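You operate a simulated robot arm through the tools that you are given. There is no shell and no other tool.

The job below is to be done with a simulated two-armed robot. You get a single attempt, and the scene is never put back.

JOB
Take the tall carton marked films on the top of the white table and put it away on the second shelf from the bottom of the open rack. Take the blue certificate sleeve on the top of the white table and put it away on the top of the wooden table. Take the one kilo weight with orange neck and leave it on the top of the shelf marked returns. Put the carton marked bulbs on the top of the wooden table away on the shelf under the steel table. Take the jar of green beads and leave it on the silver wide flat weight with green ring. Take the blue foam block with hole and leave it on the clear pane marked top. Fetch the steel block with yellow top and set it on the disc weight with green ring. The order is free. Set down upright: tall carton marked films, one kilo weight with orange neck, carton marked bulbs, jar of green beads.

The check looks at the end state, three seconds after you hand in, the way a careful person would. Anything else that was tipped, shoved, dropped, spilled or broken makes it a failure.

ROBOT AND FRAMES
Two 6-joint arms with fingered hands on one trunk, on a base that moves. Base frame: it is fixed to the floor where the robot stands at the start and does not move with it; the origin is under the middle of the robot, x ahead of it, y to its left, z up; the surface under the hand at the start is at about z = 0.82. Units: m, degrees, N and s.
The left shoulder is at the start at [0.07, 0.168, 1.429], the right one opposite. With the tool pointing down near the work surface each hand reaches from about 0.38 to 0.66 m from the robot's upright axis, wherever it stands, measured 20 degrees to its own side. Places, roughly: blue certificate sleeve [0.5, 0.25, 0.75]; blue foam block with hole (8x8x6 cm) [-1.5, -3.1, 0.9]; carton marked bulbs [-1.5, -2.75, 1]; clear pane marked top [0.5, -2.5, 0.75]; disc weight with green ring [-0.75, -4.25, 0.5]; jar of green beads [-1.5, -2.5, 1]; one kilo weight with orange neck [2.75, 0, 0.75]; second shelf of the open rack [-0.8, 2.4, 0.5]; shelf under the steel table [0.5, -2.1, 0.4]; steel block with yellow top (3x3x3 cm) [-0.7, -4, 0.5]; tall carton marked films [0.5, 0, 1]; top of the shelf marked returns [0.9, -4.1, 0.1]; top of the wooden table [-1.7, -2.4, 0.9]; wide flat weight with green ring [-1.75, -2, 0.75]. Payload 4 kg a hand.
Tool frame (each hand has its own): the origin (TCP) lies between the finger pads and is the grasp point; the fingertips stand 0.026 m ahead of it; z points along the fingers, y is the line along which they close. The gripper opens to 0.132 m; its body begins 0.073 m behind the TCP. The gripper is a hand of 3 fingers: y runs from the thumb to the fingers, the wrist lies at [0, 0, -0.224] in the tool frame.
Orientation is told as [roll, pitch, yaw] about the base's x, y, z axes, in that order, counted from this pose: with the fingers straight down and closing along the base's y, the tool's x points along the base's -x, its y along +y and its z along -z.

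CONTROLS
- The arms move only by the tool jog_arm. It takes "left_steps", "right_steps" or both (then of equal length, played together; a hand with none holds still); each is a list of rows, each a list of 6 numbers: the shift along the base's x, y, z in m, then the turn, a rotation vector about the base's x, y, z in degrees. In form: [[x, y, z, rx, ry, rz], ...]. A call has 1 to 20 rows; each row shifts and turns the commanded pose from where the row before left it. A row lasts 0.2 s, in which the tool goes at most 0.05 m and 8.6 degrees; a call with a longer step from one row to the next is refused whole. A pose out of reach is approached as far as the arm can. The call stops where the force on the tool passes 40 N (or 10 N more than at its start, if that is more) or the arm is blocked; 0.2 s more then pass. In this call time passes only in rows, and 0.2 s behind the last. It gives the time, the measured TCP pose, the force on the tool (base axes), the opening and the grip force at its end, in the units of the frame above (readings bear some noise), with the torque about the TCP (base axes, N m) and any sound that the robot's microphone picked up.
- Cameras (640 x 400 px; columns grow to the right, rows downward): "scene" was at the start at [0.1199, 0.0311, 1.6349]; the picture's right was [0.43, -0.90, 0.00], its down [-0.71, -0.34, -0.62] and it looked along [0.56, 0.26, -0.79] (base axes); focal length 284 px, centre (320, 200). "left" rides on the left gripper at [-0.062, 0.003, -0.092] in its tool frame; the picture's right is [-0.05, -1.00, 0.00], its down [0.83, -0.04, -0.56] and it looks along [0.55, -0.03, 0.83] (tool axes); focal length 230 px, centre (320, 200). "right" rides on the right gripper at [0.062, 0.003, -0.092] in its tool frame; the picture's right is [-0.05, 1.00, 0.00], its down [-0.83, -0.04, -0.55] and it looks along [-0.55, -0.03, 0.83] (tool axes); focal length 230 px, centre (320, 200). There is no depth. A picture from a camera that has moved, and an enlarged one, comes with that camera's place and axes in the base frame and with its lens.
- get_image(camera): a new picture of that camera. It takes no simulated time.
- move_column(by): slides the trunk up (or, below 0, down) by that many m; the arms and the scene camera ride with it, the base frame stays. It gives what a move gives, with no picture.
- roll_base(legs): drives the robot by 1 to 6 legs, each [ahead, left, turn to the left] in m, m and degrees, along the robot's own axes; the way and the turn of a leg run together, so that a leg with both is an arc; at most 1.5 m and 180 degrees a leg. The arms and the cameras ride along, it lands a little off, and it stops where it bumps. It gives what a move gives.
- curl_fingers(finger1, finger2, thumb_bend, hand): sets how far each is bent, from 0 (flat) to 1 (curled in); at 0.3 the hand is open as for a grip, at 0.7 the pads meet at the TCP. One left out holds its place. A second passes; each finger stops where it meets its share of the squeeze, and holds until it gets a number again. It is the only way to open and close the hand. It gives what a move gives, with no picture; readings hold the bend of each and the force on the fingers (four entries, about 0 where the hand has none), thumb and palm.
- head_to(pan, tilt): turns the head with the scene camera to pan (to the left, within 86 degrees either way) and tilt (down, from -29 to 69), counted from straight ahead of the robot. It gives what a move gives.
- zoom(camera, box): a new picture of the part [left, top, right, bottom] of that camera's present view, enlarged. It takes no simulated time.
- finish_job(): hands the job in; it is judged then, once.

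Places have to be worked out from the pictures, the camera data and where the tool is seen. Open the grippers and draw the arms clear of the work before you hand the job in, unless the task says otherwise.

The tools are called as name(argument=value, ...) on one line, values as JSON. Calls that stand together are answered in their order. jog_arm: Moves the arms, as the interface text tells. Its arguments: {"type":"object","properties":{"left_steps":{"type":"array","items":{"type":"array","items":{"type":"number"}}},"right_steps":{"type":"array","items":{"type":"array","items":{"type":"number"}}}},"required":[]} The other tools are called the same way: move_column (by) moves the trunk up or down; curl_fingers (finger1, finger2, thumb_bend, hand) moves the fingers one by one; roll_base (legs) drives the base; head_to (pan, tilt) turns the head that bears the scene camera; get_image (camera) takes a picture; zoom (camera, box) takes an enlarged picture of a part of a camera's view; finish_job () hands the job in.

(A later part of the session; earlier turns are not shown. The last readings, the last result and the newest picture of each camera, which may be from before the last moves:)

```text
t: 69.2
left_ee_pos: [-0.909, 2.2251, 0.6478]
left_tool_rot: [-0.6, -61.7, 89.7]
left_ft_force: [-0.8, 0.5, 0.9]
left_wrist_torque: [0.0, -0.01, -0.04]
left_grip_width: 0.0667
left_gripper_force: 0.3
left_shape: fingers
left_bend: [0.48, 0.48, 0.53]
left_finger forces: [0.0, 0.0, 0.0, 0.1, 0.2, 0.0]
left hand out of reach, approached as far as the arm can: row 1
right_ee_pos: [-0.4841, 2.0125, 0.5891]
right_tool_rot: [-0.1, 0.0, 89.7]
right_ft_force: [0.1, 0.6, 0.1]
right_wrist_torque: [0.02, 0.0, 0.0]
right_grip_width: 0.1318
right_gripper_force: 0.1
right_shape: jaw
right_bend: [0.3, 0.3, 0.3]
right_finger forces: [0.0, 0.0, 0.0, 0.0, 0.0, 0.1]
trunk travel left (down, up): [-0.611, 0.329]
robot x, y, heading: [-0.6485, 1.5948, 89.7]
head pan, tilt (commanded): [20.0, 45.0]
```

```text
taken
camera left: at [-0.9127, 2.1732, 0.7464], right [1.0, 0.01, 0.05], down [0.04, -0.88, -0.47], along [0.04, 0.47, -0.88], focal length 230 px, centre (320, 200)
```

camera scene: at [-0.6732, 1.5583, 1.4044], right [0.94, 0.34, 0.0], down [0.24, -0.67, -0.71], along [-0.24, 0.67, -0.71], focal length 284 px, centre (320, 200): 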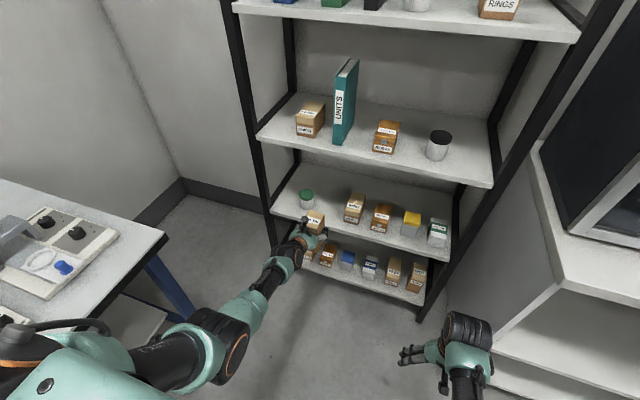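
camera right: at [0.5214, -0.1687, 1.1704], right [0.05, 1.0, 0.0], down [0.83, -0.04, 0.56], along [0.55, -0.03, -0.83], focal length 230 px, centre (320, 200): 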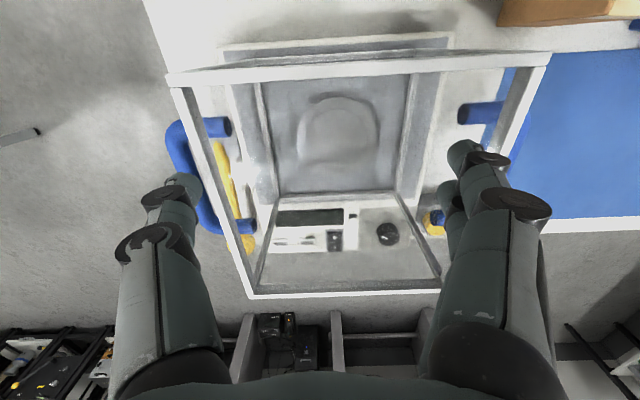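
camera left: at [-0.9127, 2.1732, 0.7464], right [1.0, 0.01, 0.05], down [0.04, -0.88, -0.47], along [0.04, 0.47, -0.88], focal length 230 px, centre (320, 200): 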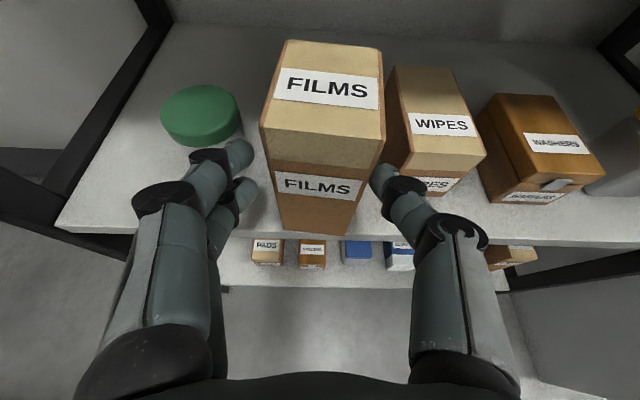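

The carton stands well between the jar and WIPES. I back the base straight out.

roll_base(legs=[[-0.25, 0, 0]])

get_image(camera="scene")

curl_fingers(hand="left", finger1=0.3, finger2=0.3, thumb_bend=0.3)

```text
t: 71.0
left_ee_pos: [-0.913, 1.9741, 0.6483]
left_tool_rot: [-0.5, -61.9, 90.0]
left_ft_force: [-0.2, 0.1, -0.7]
left_wrist_torque: [0.01, -0.06, -0.01]
left_grip_width: 0.0666
left_gripper_force: 0.1
left_shape: fingers
left_bend: [0.48, 0.48, 0.53]
left_finger forces: [0.0, 0.0, 0.0, 0.1, 0.0, 0.1]
right_ee_pos: [-0.4861, 1.7619, 0.5903]
right_tool_rot: [-0.1, -0.1, 89.9]
right_ft_force: [0.8, -0.1, 0.1]
right_wrist_torque: [0.03, 0.0, 0.02]
right_grip_width: 0.1317
right_gripper_force: 0.1
right_shape: jaw
right_bend: [0.3, 0.3, 0.3]
right_finger forces: [0.1, 0.0, 0.0, 0.1, 0.0, 0.1]
trunk travel left (down, up): [-0.611, 0.329]
robot x, y, heading: [-0.6512, 1.348, 90.0]
head pan, tilt (commanded): [20.0, 45.0]
```

```text
taken
camera scene: at [-0.6797, 1.4732, 1.3804], right [0.94, 0.34, 0.0], down [0.24, -0.66, -0.71], along [-0.24, 0.66, -0.71], focal length 284 px, centre (320, 200)
```

scene: 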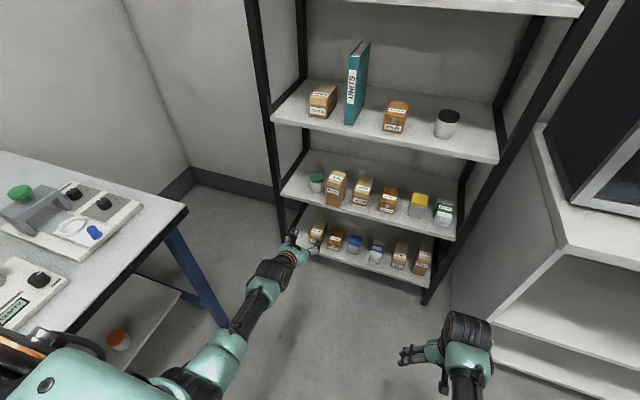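

```text
t: 72.0
left_ee_pos: [-0.9121, 1.9752, 0.6478]
left_tool_rot: [-0.5, -61.7, 90.0]
left_ft_force: [-0.5, 0.0, -0.7]
left_wrist_torque: [-0.01, -0.04, 0.0]
left_grip_width: 0.1338
left_gripper_force: 0.1
left_shape: fingers
left_bend: [0.3, 0.3, 0.3]
left_finger forces: [0.1, 0.0, 0.0, 0.0, 0.0, 0.0]
right_ee_pos: [-0.4863, 1.7622, 0.5893]
right_tool_rot: [-0.1, 0.0, 90.1]
right_ft_force: [-0.3, -0.7, -0.4]
right_wrist_torque: [-0.02, 0.03, 0.01]
right_grip_width: 0.1318
right_gripper_force: 0.1
right_shape: jaw
right_bend: [0.3, 0.3, 0.3]
right_finger forces: [0.0, 0.1, 0.1, 0.0, 0.1, 0.0]
trunk travel left (down, up): [-0.611, 0.329]
robot x, y, heading: [-0.6519, 1.3499, 89.8]
head pan, tilt (commanded): [20.0, 45.0]
```

Films is placed. Next the blue sleeve: I raise the trunk and reverse to y≈0.08, then turn to face the white table again.

move_column(by=0.325)

roll_base(legs=[[-1.27, 0, 0], [0, 0, -90]])

head_to(pan=10, tilt=45)

get_image(camera="scene")

```text
t: 75.2
left_ee_pos: [-0.9119, 1.9751, 0.9728]
left_tool_rot: [-0.5, -61.8, 90.1]
left_ft_force: [-0.4, -1.1, -1.0]
left_wrist_torque: [-0.01, -0.01, -0.02]
left_grip_width: 0.1337
left_gripper_force: 0.1
left_shape: fingers
left_bend: [0.3, 0.3, 0.3]
left_finger forces: [0.0, 0.0, 0.0, 0.0, 0.0, 0.1]
right_ee_pos: [-0.486, 1.7621, 0.915]
right_tool_rot: [-0.1, 0.0, 90.0]
right_ft_force: [1.2, 0.2, 0.3]
right_wrist_torque: [-0.01, 0.01, 0.03]
right_grip_width: 0.1316
right_gripper_force: 0.2
right_shape: jaw
right_bend: [0.3, 0.3, 0.3]
right_finger forces: [0.1, 0.0, 0.0, 0.1, 0.0, 0.0]
trunk travel left (down, up): [-0.936, 0.004]
robot x, y, heading: [-0.654, 1.3509, 90.0]
head pan, tilt (commanded): [20.0, 45.0]
```

```text
t: 85.5
left_ee_pos: [-0.0072, 0.3383, 0.9724]
left_tool_rot: [-0.5, -61.9, 0.8]
left_ft_force: [-0.1, -0.9, 0.2]
left_wrist_torque: [0.01, 0.01, 0.0]
left_grip_width: 0.134
left_gripper_force: 0.1
left_shape: fingers
left_bend: [0.3, 0.3, 0.3]
left_finger forces: [0.0, 0.0, 0.0, 0.0, 0.0, 0.0]
right_ee_pos: [-0.2145, -0.0902, 0.9152]
right_tool_rot: [-0.1, 0.0, 0.9]
right_ft_force: [0.1, 0.5, 0.5]
right_wrist_torque: [0.01, 0.02, 0.03]
right_grip_width: 0.132
right_gripper_force: 0.1
right_shape: jaw
right_bend: [0.3, 0.3, 0.3]
right_finger forces: [0.0, 0.0, 0.0, 0.1, 0.0, 0.0]
trunk travel left (down, up): [-0.936, 0.004]
robot x, y, heading: [-0.6294, 0.0711, 0.9]
head pan, tilt (commanded): [20.0, 45.0]
```

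```text
t: 86.2
left_ee_pos: [-0.0084, 0.3376, 0.9722]
left_tool_rot: [-0.5, -61.7, 0.8]
left_ft_force: [1.2, 0.9, -1.0]
left_wrist_torque: [0.05, -0.03, 0.01]
left_grip_width: 0.1341
left_gripper_force: 0.0
left_shape: fingers
left_bend: [0.3, 0.3, 0.3]
left_finger forces: [0.0, 0.0, 0.0, 0.1, 0.0, 0.0]
right_ee_pos: [-0.2156, -0.0906, 0.9163]
right_tool_rot: [0.0, 0.0, 0.7]
right_ft_force: [-0.5, 0.9, 0.3]
right_wrist_torque: [-0.02, 0.01, 0.01]
right_grip_width: 0.132
right_gripper_force: 0.1
right_shape: jaw
right_bend: [0.3, 0.3, 0.3]
right_finger forces: [0.0, 0.0, 0.0, 0.0, 0.0, 0.1]
trunk travel left (down, up): [-0.936, 0.004]
robot x, y, heading: [-0.6295, 0.0707, 0.7]
head pan, tilt (commanded): [10.0, 45.0]
```

```text
taken
camera scene: at [-0.4993, 0.086, 1.7054], right [0.19, -0.98, 0.0], down [-0.69, -0.13, -0.71], along [0.69, 0.13, -0.71], focal length 284 px, centre (320, 200)
```

scene: 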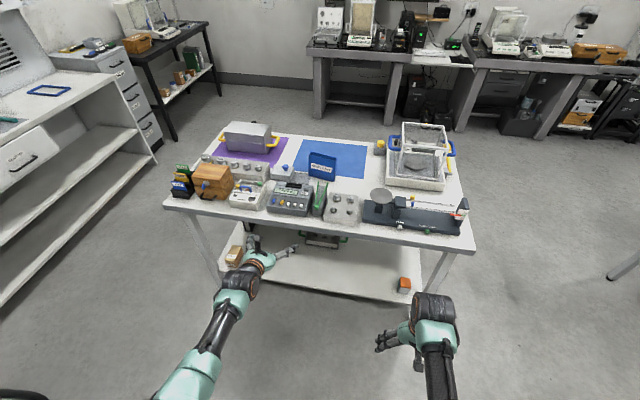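

I swing the left hand back to pointing straight down in free space while also raising the right hand out of the way.

jog_arm(left_steps=[[-0.015, -0.003, 0, 0, 7.75, 0], [-0.015, -0.003, 0, 0, 7.75, 0], [-0.015, -0.003, 0, 0, 7.75, 0], [-0.015, -0.003, 0, 0, 7.75, 0], [-0.015, -0.003, 0, 0, 7.75, 0], [-0.015, -0.003, 0, 0, 7.75, 0], [-0.015, -0.003, 0, 0, 7.75, 0], [-0.015, -0.003, 0, 0, 7.75, 0]], right_steps=[[0.025, 0, 0.005, 0, 0, 0], [0.025, 0, 0.01, 0, 0, 0], [0.025, 0, 0.03, 0, 0, 0], [0.025, 0, 0.03, 0, 0, 0], [0.025, 0, 0.03, 0, 0, 0], [0.025, 0, 0.03, 0, 0, 0], [0.025, 0, 0.035, 0, 0, 0], [0.025, 0, 0.035, 0, 0, 0]])

jog_arm(left_steps=[[0, 0, 0, 0, 0, 8], [0, 0, 0, 0, 0, 8], [0, 0, 0, 0, 0, 8], [0, 0, 0, 0, 0, 8], [0, 0, 0, 0, 0, 8]])

```text
t: 88.0
left_ee_pos: [-0.1285, 0.3141, 0.9736]
left_tool_rot: [0.2, 0.4, 0.3]
left_ft_force: [-0.1, 0.1, -0.2]
left_wrist_torque: [0.01, 0.03, -0.02]
left_grip_width: 0.1341
left_gripper_force: 0.1
left_shape: fingers
left_bend: [0.3, 0.3, 0.3]
left_finger forces: [0.0, 0.1, 0.1, 0.0, 0.1, 0.1]
right_ee_pos: [-0.0143, -0.0896, 1.1202]
right_tool_rot: [0.0, 0.0, 0.8]
right_ft_force: [0.0, 0.6, -0.2]
right_wrist_torque: [-0.02, -0.02, -0.01]
right_grip_width: 0.1318
right_gripper_force: 0.1
right_shape: jaw
right_bend: [0.3, 0.3, 0.3]
right_finger forces: [0.0, 0.0, 0.0, 0.0, 0.0, 0.0]
trunk travel left (down, up): [-0.936, 0.004]
robot x, y, heading: [-0.6308, 0.0715, 1.0]
head pan, tilt (commanded): [10.0, 45.0]
```

```text
t: 89.2
left_ee_pos: [-0.1293, 0.3146, 0.9732]
left_tool_rot: [0.3, 0.2, 40.5]
left_ft_force: [-0.4, 1.3, -0.1]
left_wrist_torque: [-0.01, -0.01, -0.02]
left_grip_width: 0.134
left_gripper_force: 0.1
left_shape: fingers
left_bend: [0.3, 0.3, 0.3]
left_finger forces: [0.0, 0.1, 0.0, 0.0, 0.1, 0.1]
right_ee_pos: [-0.0167, -0.0924, 1.1201]
right_tool_rot: [-0.2, 0.0, 0.7]
right_ft_force: [0.5, 0.6, -0.1]
right_wrist_torque: [0.01, 0.02, 0.03]
right_grip_width: 0.132
right_gripper_force: 0.1
right_shape: jaw
right_bend: [0.3, 0.3, 0.3]
right_finger forces: [0.0, 0.0, 0.0, 0.1, 0.0, 0.0]
trunk travel left (down, up): [-0.936, 0.004]
robot x, y, heading: [-0.6334, 0.0721, 0.6]
head pan, tilt (commanded): [10.0, 45.0]
```

Yaw rotation works. I continue to +79° (jaws closing across the sleeve's thin side) and raise the hand a bit.

jog_arm(left_steps=[[0, 0, 0.01, 0, 0, 7.7], [0, 0, 0.01, 0, 0, 7.7], [0, 0, 0.01, 0, 0, 7.7], [0, 0, 0.01, 0, 0, 7.7], [0, 0, 0.01, 0, 0, 7.7]])

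zoom(camera="scene", box=[220, 120, 460, 270])

```text
t: 90.4
left_ee_pos: [-0.1288, 0.3142, 1.0225]
left_tool_rot: [0.3, 0.2, 79.0]
left_ft_force: [0.1, -0.1, -0.4]
left_wrist_torque: [0.03, 0.0, 0.0]
left_grip_width: 0.1341
left_gripper_force: 0.1
left_shape: fingers
left_bend: [0.3, 0.3, 0.3]
left_finger forces: [0.0, 0.1, 0.0, 0.0, 0.1, 0.1]
right_ee_pos: [-0.0157, -0.0898, 1.1204]
right_tool_rot: [-0.1, 0.0, 0.8]
right_ft_force: [-0.6, 0.8, -0.1]
right_wrist_torque: [0.0, 0.03, -0.02]
right_grip_width: 0.1319
right_gripper_force: 0.0
right_shape: jaw
right_bend: [0.3, 0.3, 0.3]
right_finger forces: [0.0, 0.0, 0.1, 0.1, 0.0, 0.0]
trunk travel left (down, up): [-0.936, 0.004]
robot x, y, heading: [-0.631, 0.0695, 1.0]
head pan, tilt (commanded): [10.0, 45.0]
```

```text
2.67 times, centred on (340, 195) of scene
camera zoom: at [-0.4993, 0.0859, 1.7054], right [0.19, -0.98, 0.0], down [-0.69, -0.13, -0.71], along [0.69, 0.13, -0.71], focal length 756 px, centre (267, 213)
```

zoom: 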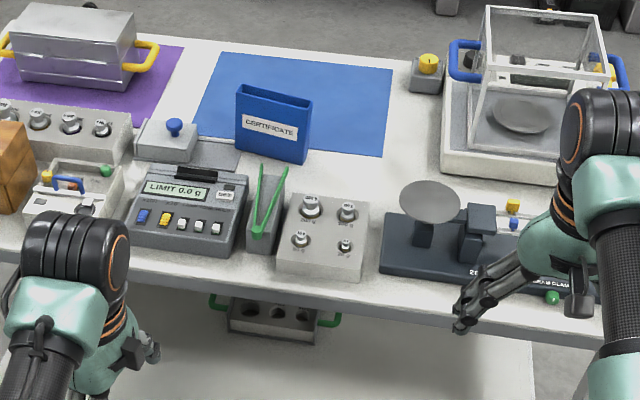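

The shield top is about z=1.0, so the right hand (tips ≈1.09) clears it. I drive forward 0.61 m, shifting a little right, to bring the left hand over the sleeve.

roll_base(legs=[[0.61, -0.055, -0.8]])

get_image(camera="left")

get_image(camera="scene")

```text
t: 93.9
left_ee_pos: [0.4892, 0.2543, 1.0218]
left_tool_rot: [0.2, 0.0, 78.0]
left_ft_force: [0.2, -0.1, 0.2]
left_wrist_torque: [0.0, -0.02, -0.04]
left_grip_width: 0.134
left_gripper_force: 0.2
left_shape: fingers
left_bend: [0.3, 0.3, 0.3]
left_finger forces: [0.1, 0.0, 0.0, 0.0, 0.0, 0.0]
right_ee_pos: [0.5959, -0.1524, 1.1211]
right_tool_rot: [-0.1, -0.1, 0.0]
right_ft_force: [0.2, -0.7, -1.4]
right_wrist_torque: [-0.01, 0.02, 0.03]
right_grip_width: 0.1318
right_gripper_force: 0.0
right_shape: jaw
right_bend: [0.3, 0.3, 0.3]
right_finger forces: [0.0, 0.0, 0.0, 0.1, 0.0, 0.0]
trunk travel left (down, up): [-0.936, 0.004]
robot x, y, heading: [-0.0171, 0.0233, 0.1]
head pan, tilt (commanded): [10.0, 45.0]
```

```text
taken
camera left: at [0.5004, 0.3158, 1.1154], right [0.99, -0.16, 0.0], down [-0.13, -0.82, 0.56], along [-0.09, -0.55, -0.83], focal length 230 px, centre (320, 200)
```

left: 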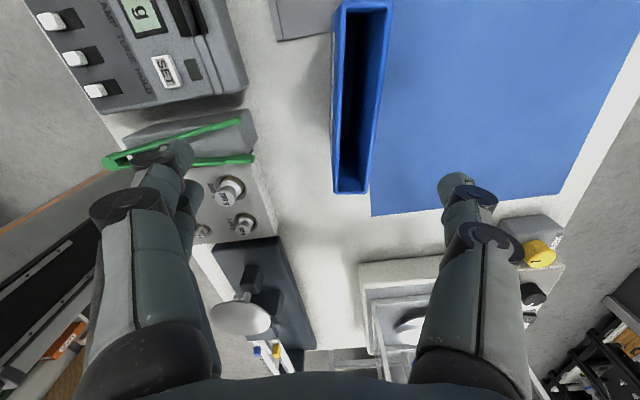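

```text
taken
camera scene: at [0.1152, 0.0324, 1.7055], right [0.17, -0.99, 0.0], down [-0.7, -0.12, -0.71], along [0.7, 0.12, -0.71], focal length 284 px, centre (320, 200)
```

scene: 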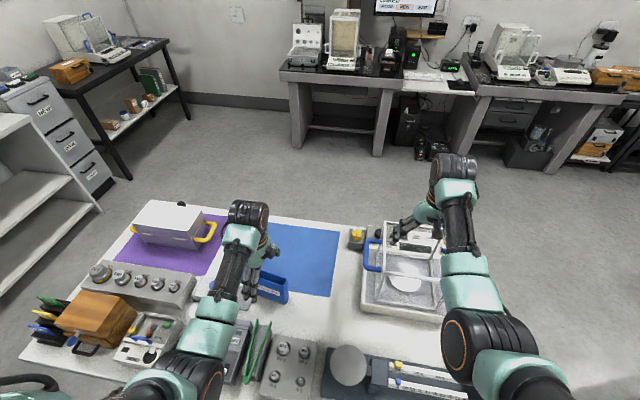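

The rim corners give the sleeve centre (0.520, 0.268), long axis 9.3° off y. I pre-close the left hand to about 9 cm, and centre it over the sleeve with a 2.5° turn.

curl_fingers(hand="left", finger1=0.42, finger2=0.42, thumb_bend=0.42)

jog_arm(left_steps=[[0.016, 0.007, -0.01, 0, 0, 1.3], [0.0155, 0.007, -0.01, 0, 0, 1.3]])

get_image(camera="left")

```text
t: 94.9
left_ee_pos: [0.4919, 0.2562, 1.0209]
left_tool_rot: [0.3, 0.1, 78.0]
left_ft_force: [0.9, -0.4, 0.3]
left_wrist_torque: [-0.01, 0.03, 0.04]
left_grip_width: 0.0958
left_gripper_force: 0.2
left_shape: fingers
left_bend: [0.42, 0.42, 0.42]
left_finger forces: [0.1, 0.1, 0.1, 0.0, 0.0, 0.0]
right_ee_pos: [0.5973, -0.1514, 1.1202]
right_tool_rot: [-0.1, 0.1, -0.1]
right_ft_force: [0.1, 0.4, -0.2]
right_wrist_torque: [-0.02, -0.01, -0.01]
right_grip_width: 0.1318
right_gripper_force: 0.1
right_shape: jaw
right_bend: [0.3, 0.3, 0.3]
right_finger forces: [0.0, 0.1, 0.1, 0.0, 0.1, 0.0]
trunk travel left (down, up): [-0.936, 0.004]
robot x, y, heading: [-0.0172, 0.0242, -0.2]
head pan, tilt (commanded): [10.0, 45.0]
```

```text
t: 95.5
left_ee_pos: [0.5242, 0.2698, 1.0017]
left_tool_rot: [0.5, 0.2, 80.6]
left_ft_force: [0.6, 0.1, -0.1]
left_wrist_torque: [0.04, 0.0, 0.0]
left_grip_width: 0.0955
left_gripper_force: 0.0
left_shape: fingers
left_bend: [0.42, 0.42, 0.42]
left_finger forces: [0.0, 0.0, 0.1, 0.1, 0.0, 0.0]
right_ee_pos: [0.5986, -0.1517, 1.1208]
right_tool_rot: [-0.1, 0.0, 0.0]
right_ft_force: [-0.5, -0.3, 0.3]
right_wrist_torque: [0.01, 0.01, 0.02]
right_grip_width: 0.1319
right_gripper_force: 0.0
right_shape: jaw
right_bend: [0.3, 0.3, 0.3]
right_finger forces: [0.0, 0.1, 0.0, 0.1, 0.0, 0.0]
trunk travel left (down, up): [-0.936, 0.004]
robot x, y, heading: [-0.0091, 0.0202, -0.2]
head pan, tilt (commanded): [10.0, 45.0]
```

```text
taken
camera left: at [0.5315, 0.3313, 1.0937], right [0.99, -0.11, -0.01], down [-0.09, -0.83, 0.56], along [-0.07, -0.55, -0.83], focal length 230 px, centre (320, 200)
```

left: 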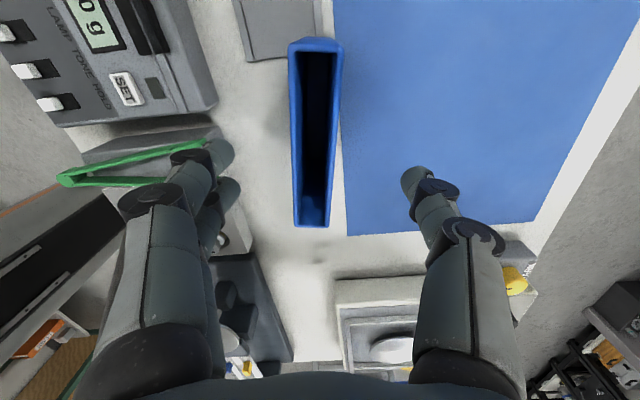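

Well centred. I descend to about z=0.907 straddling the sleeve.

jog_arm(left_steps=[[-0.001, 0, -0.02, 0, 0, 0], [-0.001, 0, -0.02, 0, 0, 0], [-0.001, 0, -0.02, 0, 0, 0], [0, 0, -0.02, 0, 0, 0], [0, 0, -0.015, 0, 0, 0]])

get_image(camera="left")

```text
t: 96.7
left_ee_pos: [0.5196, 0.2689, 0.9058]
left_tool_rot: [0.3, 0.2, 80.6]
left_ft_force: [0.2, -0.4, 0.3]
left_wrist_torque: [0.02, 0.01, 0.02]
left_grip_width: 0.0953
left_gripper_force: 0.1
left_shape: fingers
left_bend: [0.42, 0.42, 0.42]
left_finger forces: [0.1, 0.1, 0.1, 0.0, 0.1, 0.1]
right_ee_pos: [0.5975, -0.152, 1.1208]
right_tool_rot: [-0.1, 0.1, -0.2]
right_ft_force: [0.7, 0.5, 0.7]
right_wrist_torque: [0.01, 0.04, 0.03]
right_grip_width: 0.1319
right_gripper_force: 0.0
right_shape: jaw
right_bend: [0.3, 0.3, 0.3]
right_finger forces: [0.0, 0.0, 0.0, 0.0, 0.1, 0.0]
trunk travel left (down, up): [-0.936, 0.004]
robot x, y, heading: [-0.0175, 0.0199, 0.2]
head pan, tilt (commanded): [10.0, 45.0]
```

```text
taken
camera left: at [0.528, 0.3303, 0.9999], right [0.99, -0.11, -0.01], down [-0.09, -0.82, 0.56], along [-0.07, -0.55, -0.83], focal length 230 px, centre (320, 200)
```

left: 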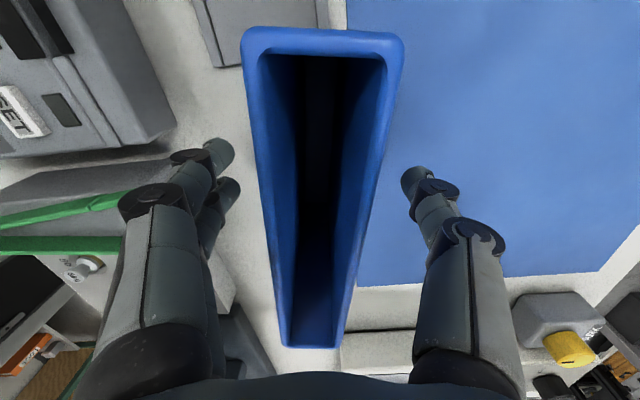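

The sleeve is centred between fingers and thumb. I close the hand.

curl_fingers(hand="left", finger1=0.75, finger2=0.75, thumb_bend=0.75)

get_image(camera="left")

```text
t: 97.7
left_ee_pos: [0.5196, 0.2696, 0.9072]
left_tool_rot: [0.3, 0.2, 80.6]
left_ft_force: [0.0, 0.2, 0.4]
left_wrist_torque: [0.0, 0.0, 0.0]
left_grip_width: 0.028
left_gripper_force: 18.2
left_shape: fingers
left_bend: [0.64, 0.64, 0.66]
left_finger forces: [9.0, 9.2, 0.1, 0.0, 18.3, 0.1]
right_ee_pos: [0.5971, -0.1515, 1.1208]
right_tool_rot: [-0.2, 0.0, -0.1]
right_ft_force: [-0.5, 0.5, -0.6]
right_wrist_torque: [-0.05, -0.04, -0.02]
right_grip_width: 0.1317
right_gripper_force: 0.0
right_shape: jaw
right_bend: [0.3, 0.3, 0.3]
right_finger forces: [0.0, 0.0, 0.0, 0.1, 0.0, 0.0]
trunk travel left (down, up): [-0.936, 0.004]
robot x, y, heading: [-0.0162, 0.02, 0.2]
head pan, tilt (commanded): [10.0, 45.0]
```

```text
taken
camera left: at [0.5277, 0.3304, 1.0003], right [0.99, -0.11, 0.0], down [-0.09, -0.82, 0.56], along [-0.07, -0.55, -0.83], focal length 230 px, centre (320, 200)
```

left: 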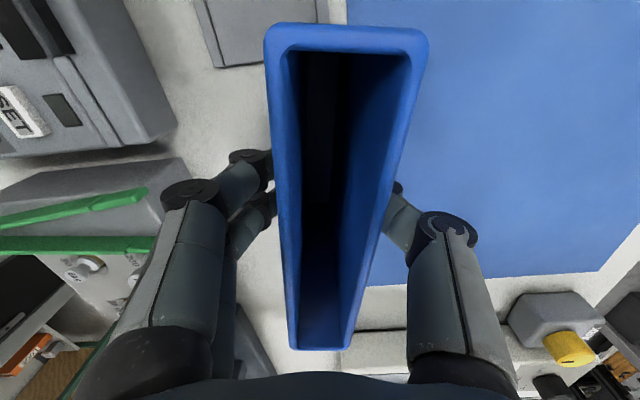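

Gripped (18 N, 2.8 cm). I lift straight up.

jog_arm(left_steps=[[0, 0, 0.015, 0, 0, 0], [0, 0, 0.025, 0, 0, 0], [0, 0, 0.025, 0, 0, 0], [0, 0, 0.025, 0, 0, 0], [0, 0, 0.025, 0, 0, 0]])

get_image(camera="left")

get_image(camera="scene")

```text
t: 98.9
left_ee_pos: [0.5197, 0.2693, 1.0227]
left_tool_rot: [0.3, 0.3, 80.6]
left_ft_force: [-0.1, -0.1, -1.6]
left_wrist_torque: [-0.01, -0.02, 0.01]
left_grip_width: 0.0279
left_gripper_force: 18.5
left_shape: fingers
left_bend: [0.64, 0.64, 0.66]
left_finger forces: [8.9, 9.1, 0.0, 0.0, 18.1, 0.0]
right_ee_pos: [0.5981, -0.1523, 1.121]
right_tool_rot: [0.0, 0.0, -0.1]
right_ft_force: [-0.5, 0.8, 0.4]
right_wrist_torque: [0.02, 0.04, 0.0]
right_grip_width: 0.132
right_gripper_force: 0.0
right_shape: jaw
right_bend: [0.3, 0.3, 0.3]
right_finger forces: [0.0, 0.0, 0.0, 0.0, 0.0, 0.0]
trunk travel left (down, up): [-0.936, 0.004]
robot x, y, heading: [-0.0172, 0.0219, -0.1]
head pan, tilt (commanded): [10.0, 45.0]
```

```text
taken
camera left: at [0.5269, 0.3302, 1.1157], right [0.99, -0.11, -0.01], down [-0.09, -0.83, 0.56], along [-0.07, -0.55, -0.83], focal length 230 px, centre (320, 200)
```

left: 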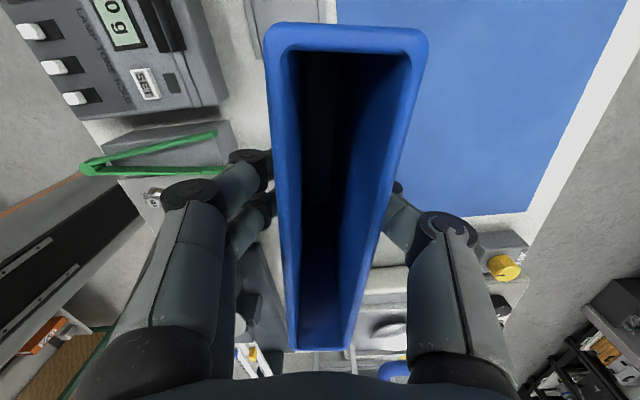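

```text
taken
camera scene: at [0.117, 0.0321, 1.7053], right [0.17, -0.99, 0.0], down [-0.7, -0.12, -0.71], along [0.7, 0.12, -0.71], focal length 284 px, centre (320, 200)
```

scene: 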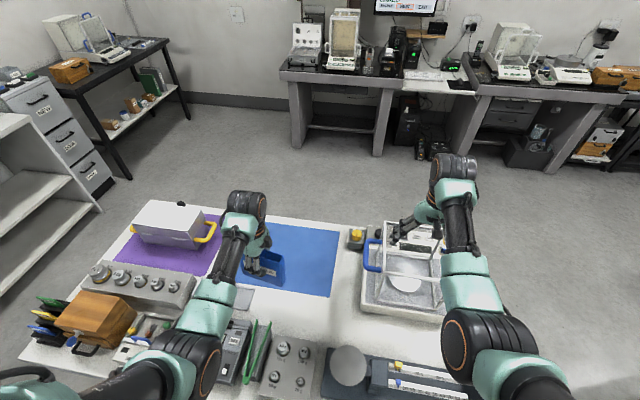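

Sleeve bottom is at z≈0.94, above everything on its way out (tongs ≈0.89). I raise a little more and back the base away 0.65 m.

jog_arm(left_steps=[[0, 0, 0.015, 0, 0, 0], [0, 0, 0.015, 0, 0, 0]])

roll_base(legs=[[-0.6, 0, 0]])

get_image(camera="scene")

```text
t: 99.5
left_ee_pos: [0.5196, 0.2683, 1.052]
left_tool_rot: [0.3, 0.3, 80.6]
left_ft_force: [0.1, -0.3, -1.4]
left_wrist_torque: [-0.03, -0.01, -0.01]
left_grip_width: 0.028
left_gripper_force: 18.2
left_shape: fingers
left_bend: [0.64, 0.64, 0.66]
left_finger forces: [9.0, 9.1, 0.2, 0.0, 18.0, 0.0]
right_ee_pos: [0.597, -0.1515, 1.1212]
right_tool_rot: [-0.1, 0.1, -0.2]
right_ft_force: [-0.1, 0.6, -0.2]
right_wrist_torque: [0.0, -0.04, 0.04]
right_grip_width: 0.1319
right_gripper_force: 0.1
right_shape: jaw
right_bend: [0.3, 0.3, 0.3]
right_finger forces: [0.1, 0.0, 0.0, 0.0, 0.0, 0.0]
trunk travel left (down, up): [-0.936, 0.004]
robot x, y, heading: [-0.0144, 0.0159, -0.1]
head pan, tilt (commanded): [10.0, 45.0]
```

```text
t: 102.9
left_ee_pos: [-0.0777, 0.2695, 1.0509]
left_tool_rot: [0.3, 0.2, 80.4]
left_ft_force: [0.7, -0.7, -0.9]
left_wrist_torque: [0.02, 0.03, 0.0]
left_grip_width: 0.0281
left_gripper_force: 18.3
left_shape: fingers
left_bend: [0.64, 0.64, 0.66]
left_finger forces: [8.9, 9.1, 0.0, 0.0, 18.1, 0.0]
right_ee_pos: [-0.0003, -0.1509, 1.1202]
right_tool_rot: [-0.1, 0.1, -0.3]
right_ft_force: [-0.2, -0.2, -0.3]
right_wrist_torque: [-0.03, 0.03, 0.01]
right_grip_width: 0.132
right_gripper_force: 0.0
right_shape: jaw
right_bend: [0.3, 0.3, 0.3]
right_finger forces: [0.1, 0.0, 0.1, 0.0, 0.1, 0.1]
trunk travel left (down, up): [-0.936, 0.004]
robot x, y, heading: [-0.6138, 0.0229, -0.1]
head pan, tilt (commanded): [10.0, 45.0]
```

```text
taken
camera scene: at [-0.479, 0.0337, 1.7051], right [0.17, -0.99, 0.0], down [-0.7, -0.12, -0.71], along [0.7, 0.12, -0.71], focal length 284 px, centre (320, 200)
```

scene: 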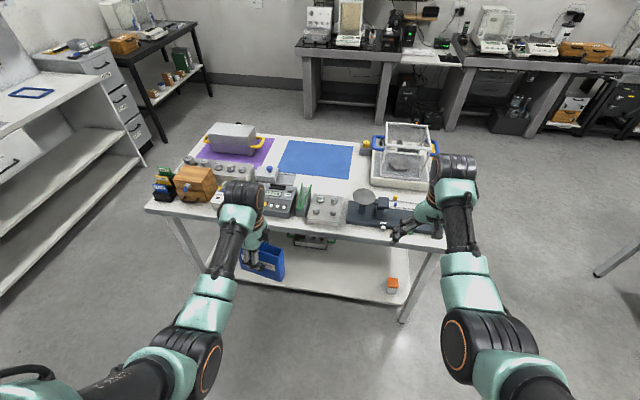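

Clear. I turn right 90° to face −y and look at the wooden table on my right side.

roll_base(legs=[[0, 0, -90]])

roll_base(legs=[[1.1, 0, 0]])

head_to(pan=-45, tilt=35)

get_image(camera="scene")

```text
t: 107.1
left_ee_pos: [-0.3636, -0.514, 1.0514]
left_tool_rot: [0.2, 0.2, -9.3]
left_ft_force: [-0.2, -0.3, -1.9]
left_wrist_torque: [-0.02, -0.01, 0.0]
left_grip_width: 0.0275
left_gripper_force: 17.8
left_shape: fingers
left_bend: [0.64, 0.65, 0.66]
left_finger forces: [8.7, 8.9, 0.1, 0.1, 17.6, 0.0]
right_ee_pos: [-0.7822, -0.5915, 1.1204]
right_tool_rot: [0.0, -0.1, -90.1]
right_ft_force: [0.1, 0.1, -0.1]
right_wrist_torque: [-0.02, 0.0, -0.01]
right_grip_width: 0.1318
right_gripper_force: 0.1
right_shape: jaw
right_bend: [0.3, 0.3, 0.3]
right_finger forces: [0.1, 0.0, 0.1, 0.1, 0.0, 0.1]
trunk travel left (down, up): [-0.936, 0.004]
robot x, y, heading: [-0.6124, 0.0242, -90.2]
head pan, tilt (commanded): [10.0, 45.0]
```

```text
t: 112.7
left_ee_pos: [-0.3624, -1.6132, 1.0514]
left_tool_rot: [0.3, 0.3, -9.4]
left_ft_force: [0.0, 0.2, -1.2]
left_wrist_torque: [-0.02, -0.02, 0.02]
left_grip_width: 0.0281
left_gripper_force: 17.6
left_shape: fingers
left_bend: [0.64, 0.65, 0.66]
left_finger forces: [8.7, 8.9, 0.1, 0.0, 17.6, 0.0]
right_ee_pos: [-0.7824, -1.6919, 1.121]
right_tool_rot: [-0.1, 0.0, -90.1]
right_ft_force: [0.2, -0.3, 1.3]
right_wrist_torque: [0.01, 0.02, -0.04]
right_grip_width: 0.1319
right_gripper_force: 0.2
right_shape: jaw
right_bend: [0.3, 0.3, 0.3]
right_finger forces: [0.1, 0.1, 0.1, 0.0, 0.0, 0.1]
trunk travel left (down, up): [-0.936, 0.004]
robot x, y, heading: [-0.6117, -1.0755, -89.7]
head pan, tilt (commanded): [10.0, 45.0]
```

```text
t: 114.0
left_ee_pos: [-0.3621, -1.6139, 1.0531]
left_tool_rot: [0.4, 0.1, -9.3]
left_ft_force: [-0.4, -0.9, -2.1]
left_wrist_torque: [0.01, 0.0, -0.02]
left_grip_width: 0.0277
left_gripper_force: 17.4
left_shape: fingers
left_bend: [0.64, 0.65, 0.66]
left_finger forces: [8.9, 8.9, 0.1, 0.0, 17.5, 0.0]
right_ee_pos: [-0.7815, -1.6923, 1.1202]
right_tool_rot: [-0.2, 0.0, -90.0]
right_ft_force: [-0.7, -0.1, -0.5]
right_wrist_torque: [0.03, -0.01, -0.02]
right_grip_width: 0.132
right_gripper_force: 0.0
right_shape: jaw
right_bend: [0.3, 0.3, 0.3]
right_finger forces: [0.0, 0.0, 0.1, 0.0, 0.0, 0.1]
trunk travel left (down, up): [-0.936, 0.004]
robot x, y, heading: [-0.6168, -1.0801, -89.9]
head pan, tilt (commanded): [-45.0, 35.0]
```

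```text
taken
camera scene: at [-0.6733, -1.1938, 1.7202], right [-0.71, 0.71, 0.0], down [0.41, 0.41, -0.82], along [-0.58, -0.58, -0.57], focal length 284 px, centre (320, 200)
```

scene: 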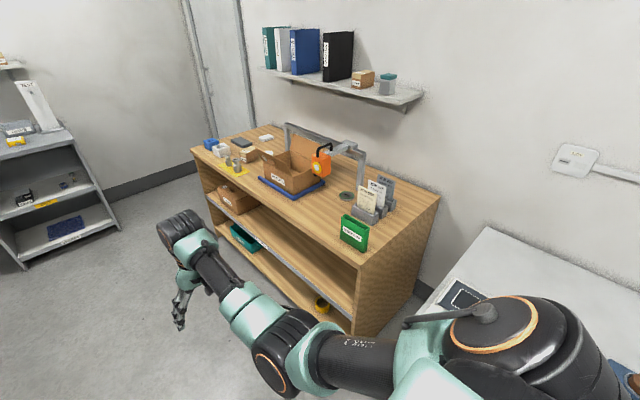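

zoom(camera="scene", box=[180, 110, 340, 210])

zoom(camera="scene", box=[280, 130, 440, 260])

```text
4.00 times, centred on (260, 160) of scene
camera zoom: at [-0.6733, -1.1938, 1.7202], right [-0.71, 0.71, 0.0], down [0.41, 0.41, -0.82], along [-0.58, -0.58, -0.57], focal length 1134 px, centre (560, 360)
```

zoom: 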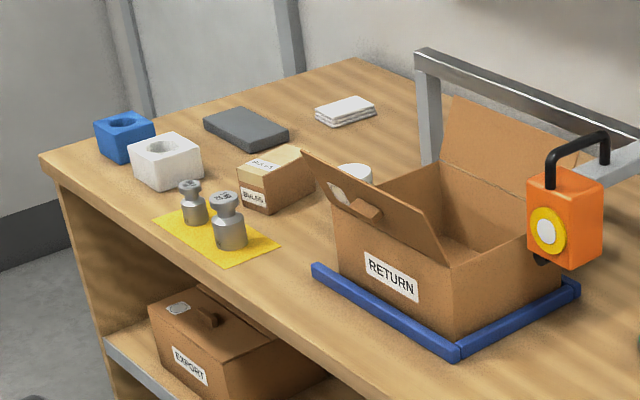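

```text
3.08 times, centred on (360, 195) of scene
camera zoom: at [-0.6733, -1.1938, 1.7202], right [-0.71, 0.71, 0.0], down [0.41, 0.41, -0.82], along [-0.58, -0.58, -0.57], focal length 873 px, centre (197, 215)
```

zoom: 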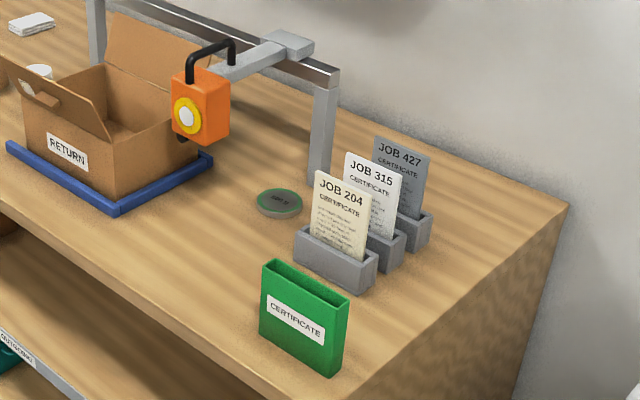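

I can see the wooden table layout: blue foam, white foam, BULBS carton, jar lid behind the RETURN box flap, flat green-ring weight near the job cards, and a gantry with an orange hanging scale. I drive down the aisle and turn to face this table from a safe distance.

roll_base(legs=[[0.85, 0.17, 0], [0, 0, -90]])

head_to(pan=0, tilt=30)

get_image(camera="scene")

```text
t: 122.3
left_ee_pos: [-0.985, -2.1716, 1.0518]
left_tool_rot: [0.3, 0.2, -99.3]
left_ft_force: [-0.3, -0.9, -1.8]
left_wrist_torque: [-0.03, 0.02, 0.01]
left_grip_width: 0.0273
left_gripper_force: 16.9
left_shape: fingers
left_bend: [0.65, 0.65, 0.66]
left_finger forces: [8.5, 8.7, 0.0, 0.1, 17.2, 0.1]
right_ee_pos: [-1.0629, -1.751, 1.1206]
right_tool_rot: [-0.1, 0.0, 180.0]
right_ft_force: [0.2, 0.3, -0.3]
right_wrist_torque: [0.0, -0.01, 0.0]
right_grip_width: 0.1318
right_gripper_force: 0.1
right_shape: jaw
right_bend: [0.3, 0.3, 0.3]
right_finger forces: [0.1, 0.1, 0.0, 0.0, 0.0, 0.0]
trunk travel left (down, up): [-0.936, 0.004]
robot x, y, heading: [-0.4522, -1.9237, 179.9]
head pan, tilt (commanded): [-45.0, 35.0]
```

```text
t: 123.4
left_ee_pos: [-0.9847, -2.1714, 1.0509]
left_tool_rot: [0.2, 0.1, -99.3]
left_ft_force: [-0.3, 0.3, -1.5]
left_wrist_torque: [-0.04, -0.06, 0.01]
left_grip_width: 0.0269
left_gripper_force: 17.4
left_shape: fingers
left_bend: [0.65, 0.65, 0.66]
left_finger forces: [8.5, 8.7, 0.0, 0.0, 17.2, 0.1]
right_ee_pos: [-1.0626, -1.7513, 1.122]
right_tool_rot: [-0.1, -0.1, 180.0]
right_ft_force: [0.2, 0.4, -0.5]
right_wrist_torque: [0.01, 0.0, -0.01]
right_grip_width: 0.132
right_gripper_force: 0.1
right_shape: jaw
right_bend: [0.3, 0.3, 0.3]
right_finger forces: [0.1, 0.0, 0.0, 0.0, 0.0, 0.0]
trunk travel left (down, up): [-0.936, 0.004]
robot x, y, heading: [-0.4501, -1.9217, 179.9]
head pan, tilt (commanded): [0.0, 30.0]
```

```text
taken
camera scene: at [-0.5894, -1.9229, 1.7279], right [0.0, 1.0, 0.0], down [0.5, 0.0, -0.87], along [-0.87, 0.0, -0.5], focal length 284 px, centre (320, 200)
```

scene: 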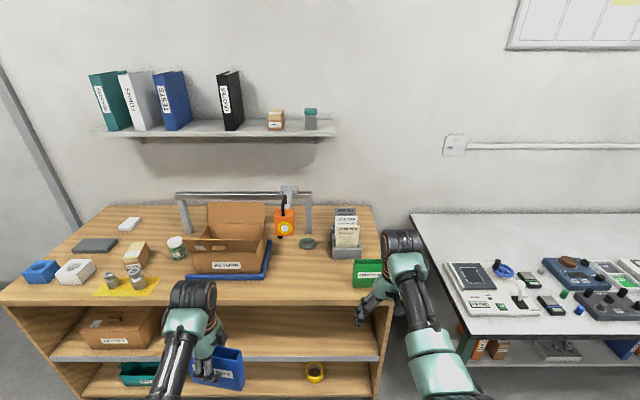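

zoom(camera="scene", box=[140, 170, 400, 300])

zoom(camera="scene", box=[0, 195, 200, 320])

```text
2.46 times, centred on (270, 235) of scene
camera zoom: at [-0.5894, -1.9229, 1.7279], right [0.0, 1.0, 0.0], down [0.5, 0.0, -0.87], along [-0.87, 0.0, -0.5], focal length 698 px, centre (443, 114)
```

zoom: 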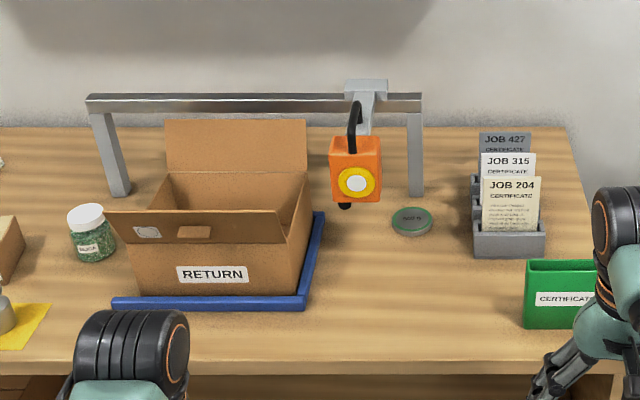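

```text
3.20 times, centred on (100, 258) of scene
camera zoom: at [-0.5894, -1.9229, 1.7279], right [0.0, 1.0, 0.0], down [0.5, 0.0, -0.87], along [-0.87, 0.0, -0.5], focal length 908 px, centre (1024, 16)
```

zoom: 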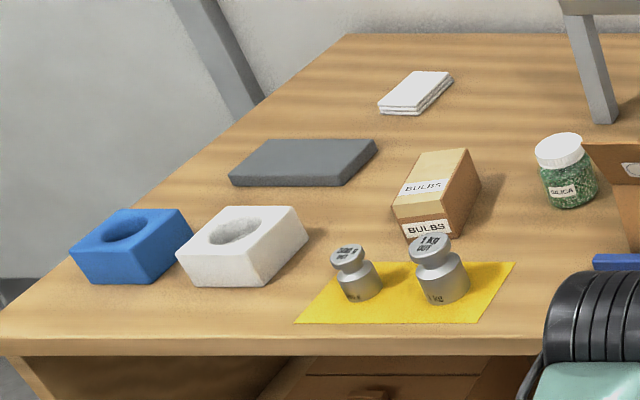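

The geometry gives: table top z≈0.85, front edge x≈-1.34; flat weight at (-1.667,-1.985); orange hanging scale at (-1.55,-2.07) above z≈0.98; jar at (-1.60,-2.56); BULBS at about (-1.56,-2.74). A free spot for the sleeve is near (-1.405,-2.05). I rotate the sleeve parallel to the table edge and drive up.

jog_arm(left_steps=[[0, 0, 0, 0, 0, 4.6], [0, 0, 0, 0, 0, 4.6]])

roll_base(legs=[[0.4, -0.12, 0]])

head_to(pan=15, tilt=45)

get_image(camera="scene")

get_image(camera="left")

```text
t: 124.0
left_ee_pos: [-0.9842, -2.1717, 1.0502]
left_tool_rot: [0.2, 0.0, -97.5]
left_ft_force: [0.0, 0.4, -1.9]
left_wrist_torque: [0.02, 0.0, 0.02]
left_grip_width: 0.0273
left_gripper_force: 17.1
left_shape: fingers
left_bend: [0.65, 0.65, 0.66]
left_finger forces: [8.5, 8.7, 0.0, 0.0, 17.2, 0.0]
left hand out of reach, approached as far as the arm can: row 2
right_ee_pos: [-1.0638, -1.7524, 1.12]
right_tool_rot: [-0.1, 0.0, 180.1]
right_ft_force: [-0.7, -0.4, 0.7]
right_wrist_torque: [0.0, 0.0, 0.01]
right_grip_width: 0.1321
right_gripper_force: 0.1
right_shape: jaw
right_bend: [0.3, 0.3, 0.3]
right_finger forces: [0.0, 0.0, 0.0, 0.0, 0.1, 0.1]
trunk travel left (down, up): [-0.936, 0.004]
robot x, y, heading: [-0.445, -1.925, 180.0]
head pan, tilt (commanded): [0.0, 30.0]
```

```text
t: 126.6
left_ee_pos: [-1.3883, -2.0605, 1.0511]
left_tool_rot: [0.2, 0.1, -96.8]
left_ft_force: [0.3, -0.3, -1.6]
left_wrist_torque: [0.03, 0.04, 0.0]
left_grip_width: 0.0275
left_gripper_force: 16.9
left_shape: fingers
left_bend: [0.65, 0.65, 0.66]
left_finger forces: [8.5, 8.8, 0.0, 0.0, 17.2, 0.0]
right_ee_pos: [-1.4692, -1.64, 1.1213]
right_tool_rot: [-0.1, 0.0, -179.5]
right_ft_force: [-0.7, 0.0, -1.7]
right_wrist_torque: [0.0, 0.03, -0.05]
right_grip_width: 0.1319
right_gripper_force: 0.1
right_shape: jaw
right_bend: [0.3, 0.3, 0.3]
right_finger forces: [0.0, 0.0, 0.1, 0.1, 0.0, 0.0]
trunk travel left (down, up): [-0.936, 0.004]
robot x, y, heading: [-0.8544, -1.806, -179.4]
head pan, tilt (commanded): [0.0, 30.0]
```

```text
t: 127.4
left_ee_pos: [-1.3903, -2.0593, 1.051]
left_tool_rot: [0.4, 0.1, -96.9]
left_ft_force: [0.1, 0.2, -1.6]
left_wrist_torque: [0.01, 0.03, -0.01]
left_grip_width: 0.0275
left_gripper_force: 17.3
left_shape: fingers
left_bend: [0.65, 0.65, 0.66]
left_finger forces: [8.5, 8.7, 0.0, 0.1, 17.2, 0.0]
right_ee_pos: [-1.4716, -1.6396, 1.1199]
right_tool_rot: [0.1, 0.0, -179.5]
right_ft_force: [-0.3, 0.1, -0.4]
right_wrist_torque: [-0.02, 0.02, 0.04]
right_grip_width: 0.1319
right_gripper_force: 0.1
right_shape: jaw
right_bend: [0.3, 0.3, 0.3]
right_finger forces: [0.0, 0.0, 0.0, 0.0, 0.0, 0.0]
trunk travel left (down, up): [-0.936, 0.004]
robot x, y, heading: [-0.8563, -1.8039, -179.6]
head pan, tilt (commanded): [15.0, 45.0]
```

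```text
taken
camera scene: at [-0.9851, -1.8273, 1.7053], right [-0.27, 0.96, 0.0], down [0.68, 0.19, -0.71], along [-0.68, -0.19, -0.71], focal length 284 px, centre (320, 200)
```

scene: 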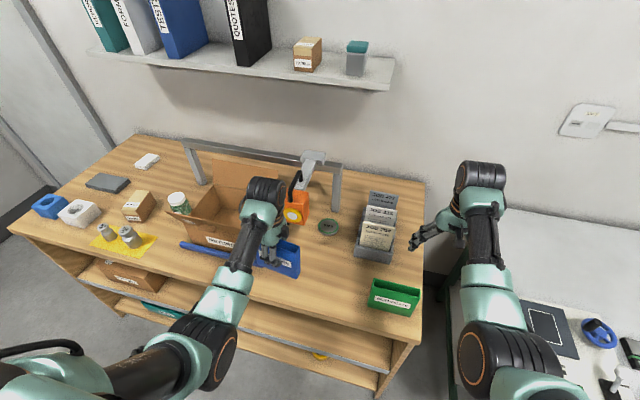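

```text
taken
camera left: at [-1.3945, -2.1206, 1.1445], right [-1.0, 0.07, -0.01], down [0.05, 0.83, 0.56], along [0.04, 0.55, -0.83], focal length 230 px, centre (320, 200)
```

left: 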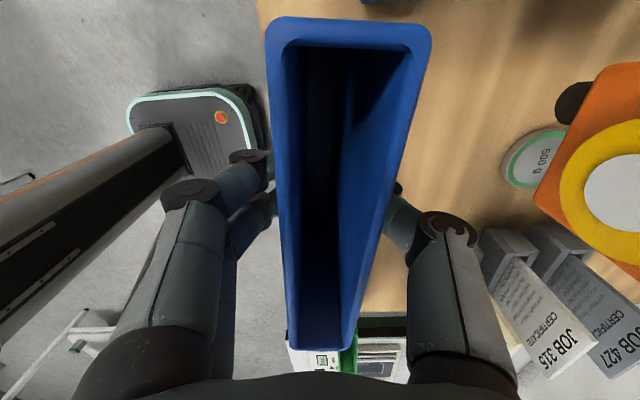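

The sleeve is over a free strip: table edge at x≈-1.33, sleeve at x≈-1.39, y −2.12…−2.0. I lower it in steps.

jog_arm(left_steps=[[-0.002, 0, -0.025, 0, 0, 0], [-0.002, 0, -0.025, 0, 0, 0], [-0.002, 0, -0.025, 0, 0, 0], [0, 0, -0.02, 0, 0, 0]])

jog_arm(left_steps=[[0, 0, -0.006, 0, 0, 0], [0, 0, -0.004, 0, 0, 0]])

get_image(camera="scene")

```text
t: 128.4
left_ee_pos: [-1.3952, -2.0579, 0.9566]
left_tool_rot: [0.2, 0.1, -96.8]
left_ft_force: [0.3, -0.4, -0.3]
left_wrist_torque: [0.03, -0.03, 0.03]
left_grip_width: 0.0272
left_gripper_force: 17.1
left_shape: fingers
left_bend: [0.65, 0.65, 0.66]
left_finger forces: [8.4, 8.6, 0.1, 0.1, 17.2, 0.0]
right_ee_pos: [-1.47, -1.6394, 1.1203]
right_tool_rot: [-0.1, -0.1, -179.5]
right_ft_force: [0.8, 0.2, 0.9]
right_wrist_torque: [-0.01, -0.05, 0.0]
right_grip_width: 0.1318
right_gripper_force: 0.1
right_shape: jaw
right_bend: [0.3, 0.3, 0.3]
right_finger forces: [0.0, 0.0, 0.0, 0.0, 0.1, 0.0]
trunk travel left (down, up): [-0.936, 0.004]
robot x, y, heading: [-0.8566, -1.8026, -179.6]
head pan, tilt (commanded): [15.0, 45.0]
```

```text
t: 129.0
left_ee_pos: [-1.3959, -2.0583, 0.9471]
left_tool_rot: [0.4, 0.2, -96.8]
left_ft_force: [0.2, 0.3, -1.1]
left_wrist_torque: [0.02, 0.04, -0.01]
left_grip_width: 0.0271
left_gripper_force: 17.0
left_shape: fingers
left_bend: [0.65, 0.65, 0.66]
left_finger forces: [8.5, 8.7, 0.0, 0.1, 17.2, 0.0]
right_ee_pos: [-1.4707, -1.638, 1.1205]
right_tool_rot: [-0.1, 0.0, -179.5]
right_ft_force: [-0.4, 0.0, -0.3]
right_wrist_torque: [0.0, 0.0, 0.01]
right_grip_width: 0.1319
right_gripper_force: 0.0
right_shape: jaw
right_bend: [0.3, 0.3, 0.3]
right_finger forces: [0.1, 0.0, 0.0, 0.1, 0.1, 0.0]
trunk travel left (down, up): [-0.936, 0.004]
robot x, y, heading: [-0.8565, -1.8019, -179.7]
head pan, tilt (commanded): [15.0, 45.0]
```

```text
taken
camera scene: at [-0.9846, -1.8276, 1.7053], right [-0.27, 0.96, 0.0], down [0.68, 0.19, -0.71], along [-0.68, -0.19, -0.71], focal length 284 px, centre (320, 200)
```

scene: 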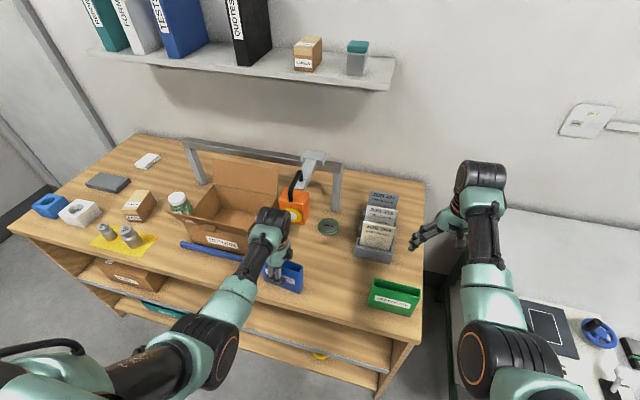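

Still no contact at TCP z=0.947; I go on in 3–4 mm rows, watching force.

jog_arm(left_steps=[[0, 0, -0.004, 0, 0, 0], [0, 0, -0.003, 0, 0, 0]])

jog_arm(left_steps=[[0, 0, -0.003, 0, 0, 0], [0, 0, -0.002, 0, 0, 0]])

```text
t: 129.6
left_ee_pos: [-1.3951, -2.0602, 0.9405]
left_tool_rot: [0.1, 0.0, -96.8]
left_ft_force: [1.8, -1.1, 8.7]
left_wrist_torque: [0.06, -0.02, 0.01]
left_grip_width: 0.0271
left_gripper_force: 19.5
left_shape: fingers
left_bend: [0.65, 0.66, 0.67]
left_finger forces: [10.0, 10.5, 0.1, 0.0, 18.8, 0.0]
right_ee_pos: [-1.4697, -1.6391, 1.121]
right_tool_rot: [0.0, -0.1, -179.5]
right_ft_force: [-0.1, 0.3, -0.3]
right_wrist_torque: [-0.01, -0.02, 0.01]
right_grip_width: 0.1317
right_gripper_force: 0.2
right_shape: jaw
right_bend: [0.3, 0.3, 0.3]
right_finger forces: [0.0, 0.0, 0.0, 0.0, 0.0, 0.1]
trunk travel left (down, up): [-0.936, 0.004]
robot x, y, heading: [-0.8574, -1.8044, -179.6]
head pan, tilt (commanded): [15.0, 45.0]
```

```text
t: 130.2
left_ee_pos: [-1.3953, -2.0589, 0.9399]
left_tool_rot: [-0.3, -0.1, -96.7]
left_ft_force: [0.3, -4.8, 32.3]
left_wrist_torque: [-0.07, -0.01, 0.02]
left_grip_width: 0.0267
left_gripper_force: 23.4
left_shape: fingers
left_bend: [0.67, 0.68, 0.68]
left_finger forces: [11.8, 12.4, 0.0, 0.1, 22.7, 0.0]
right_ee_pos: [-1.4675, -1.6389, 1.1238]
right_tool_rot: [0.0, -0.2, -179.5]
right_ft_force: [-0.3, -0.4, -0.1]
right_wrist_torque: [0.0, 0.02, 0.0]
right_grip_width: 0.132
right_gripper_force: 0.1
right_shape: jaw
right_bend: [0.3, 0.3, 0.3]
right_finger forces: [0.0, 0.1, 0.0, 0.0, 0.0, 0.1]
trunk travel left (down, up): [-0.936, 0.004]
robot x, y, heading: [-0.857, -1.8038, -179.6]
head pan, tilt (commanded): [15.0, 45.0]
```

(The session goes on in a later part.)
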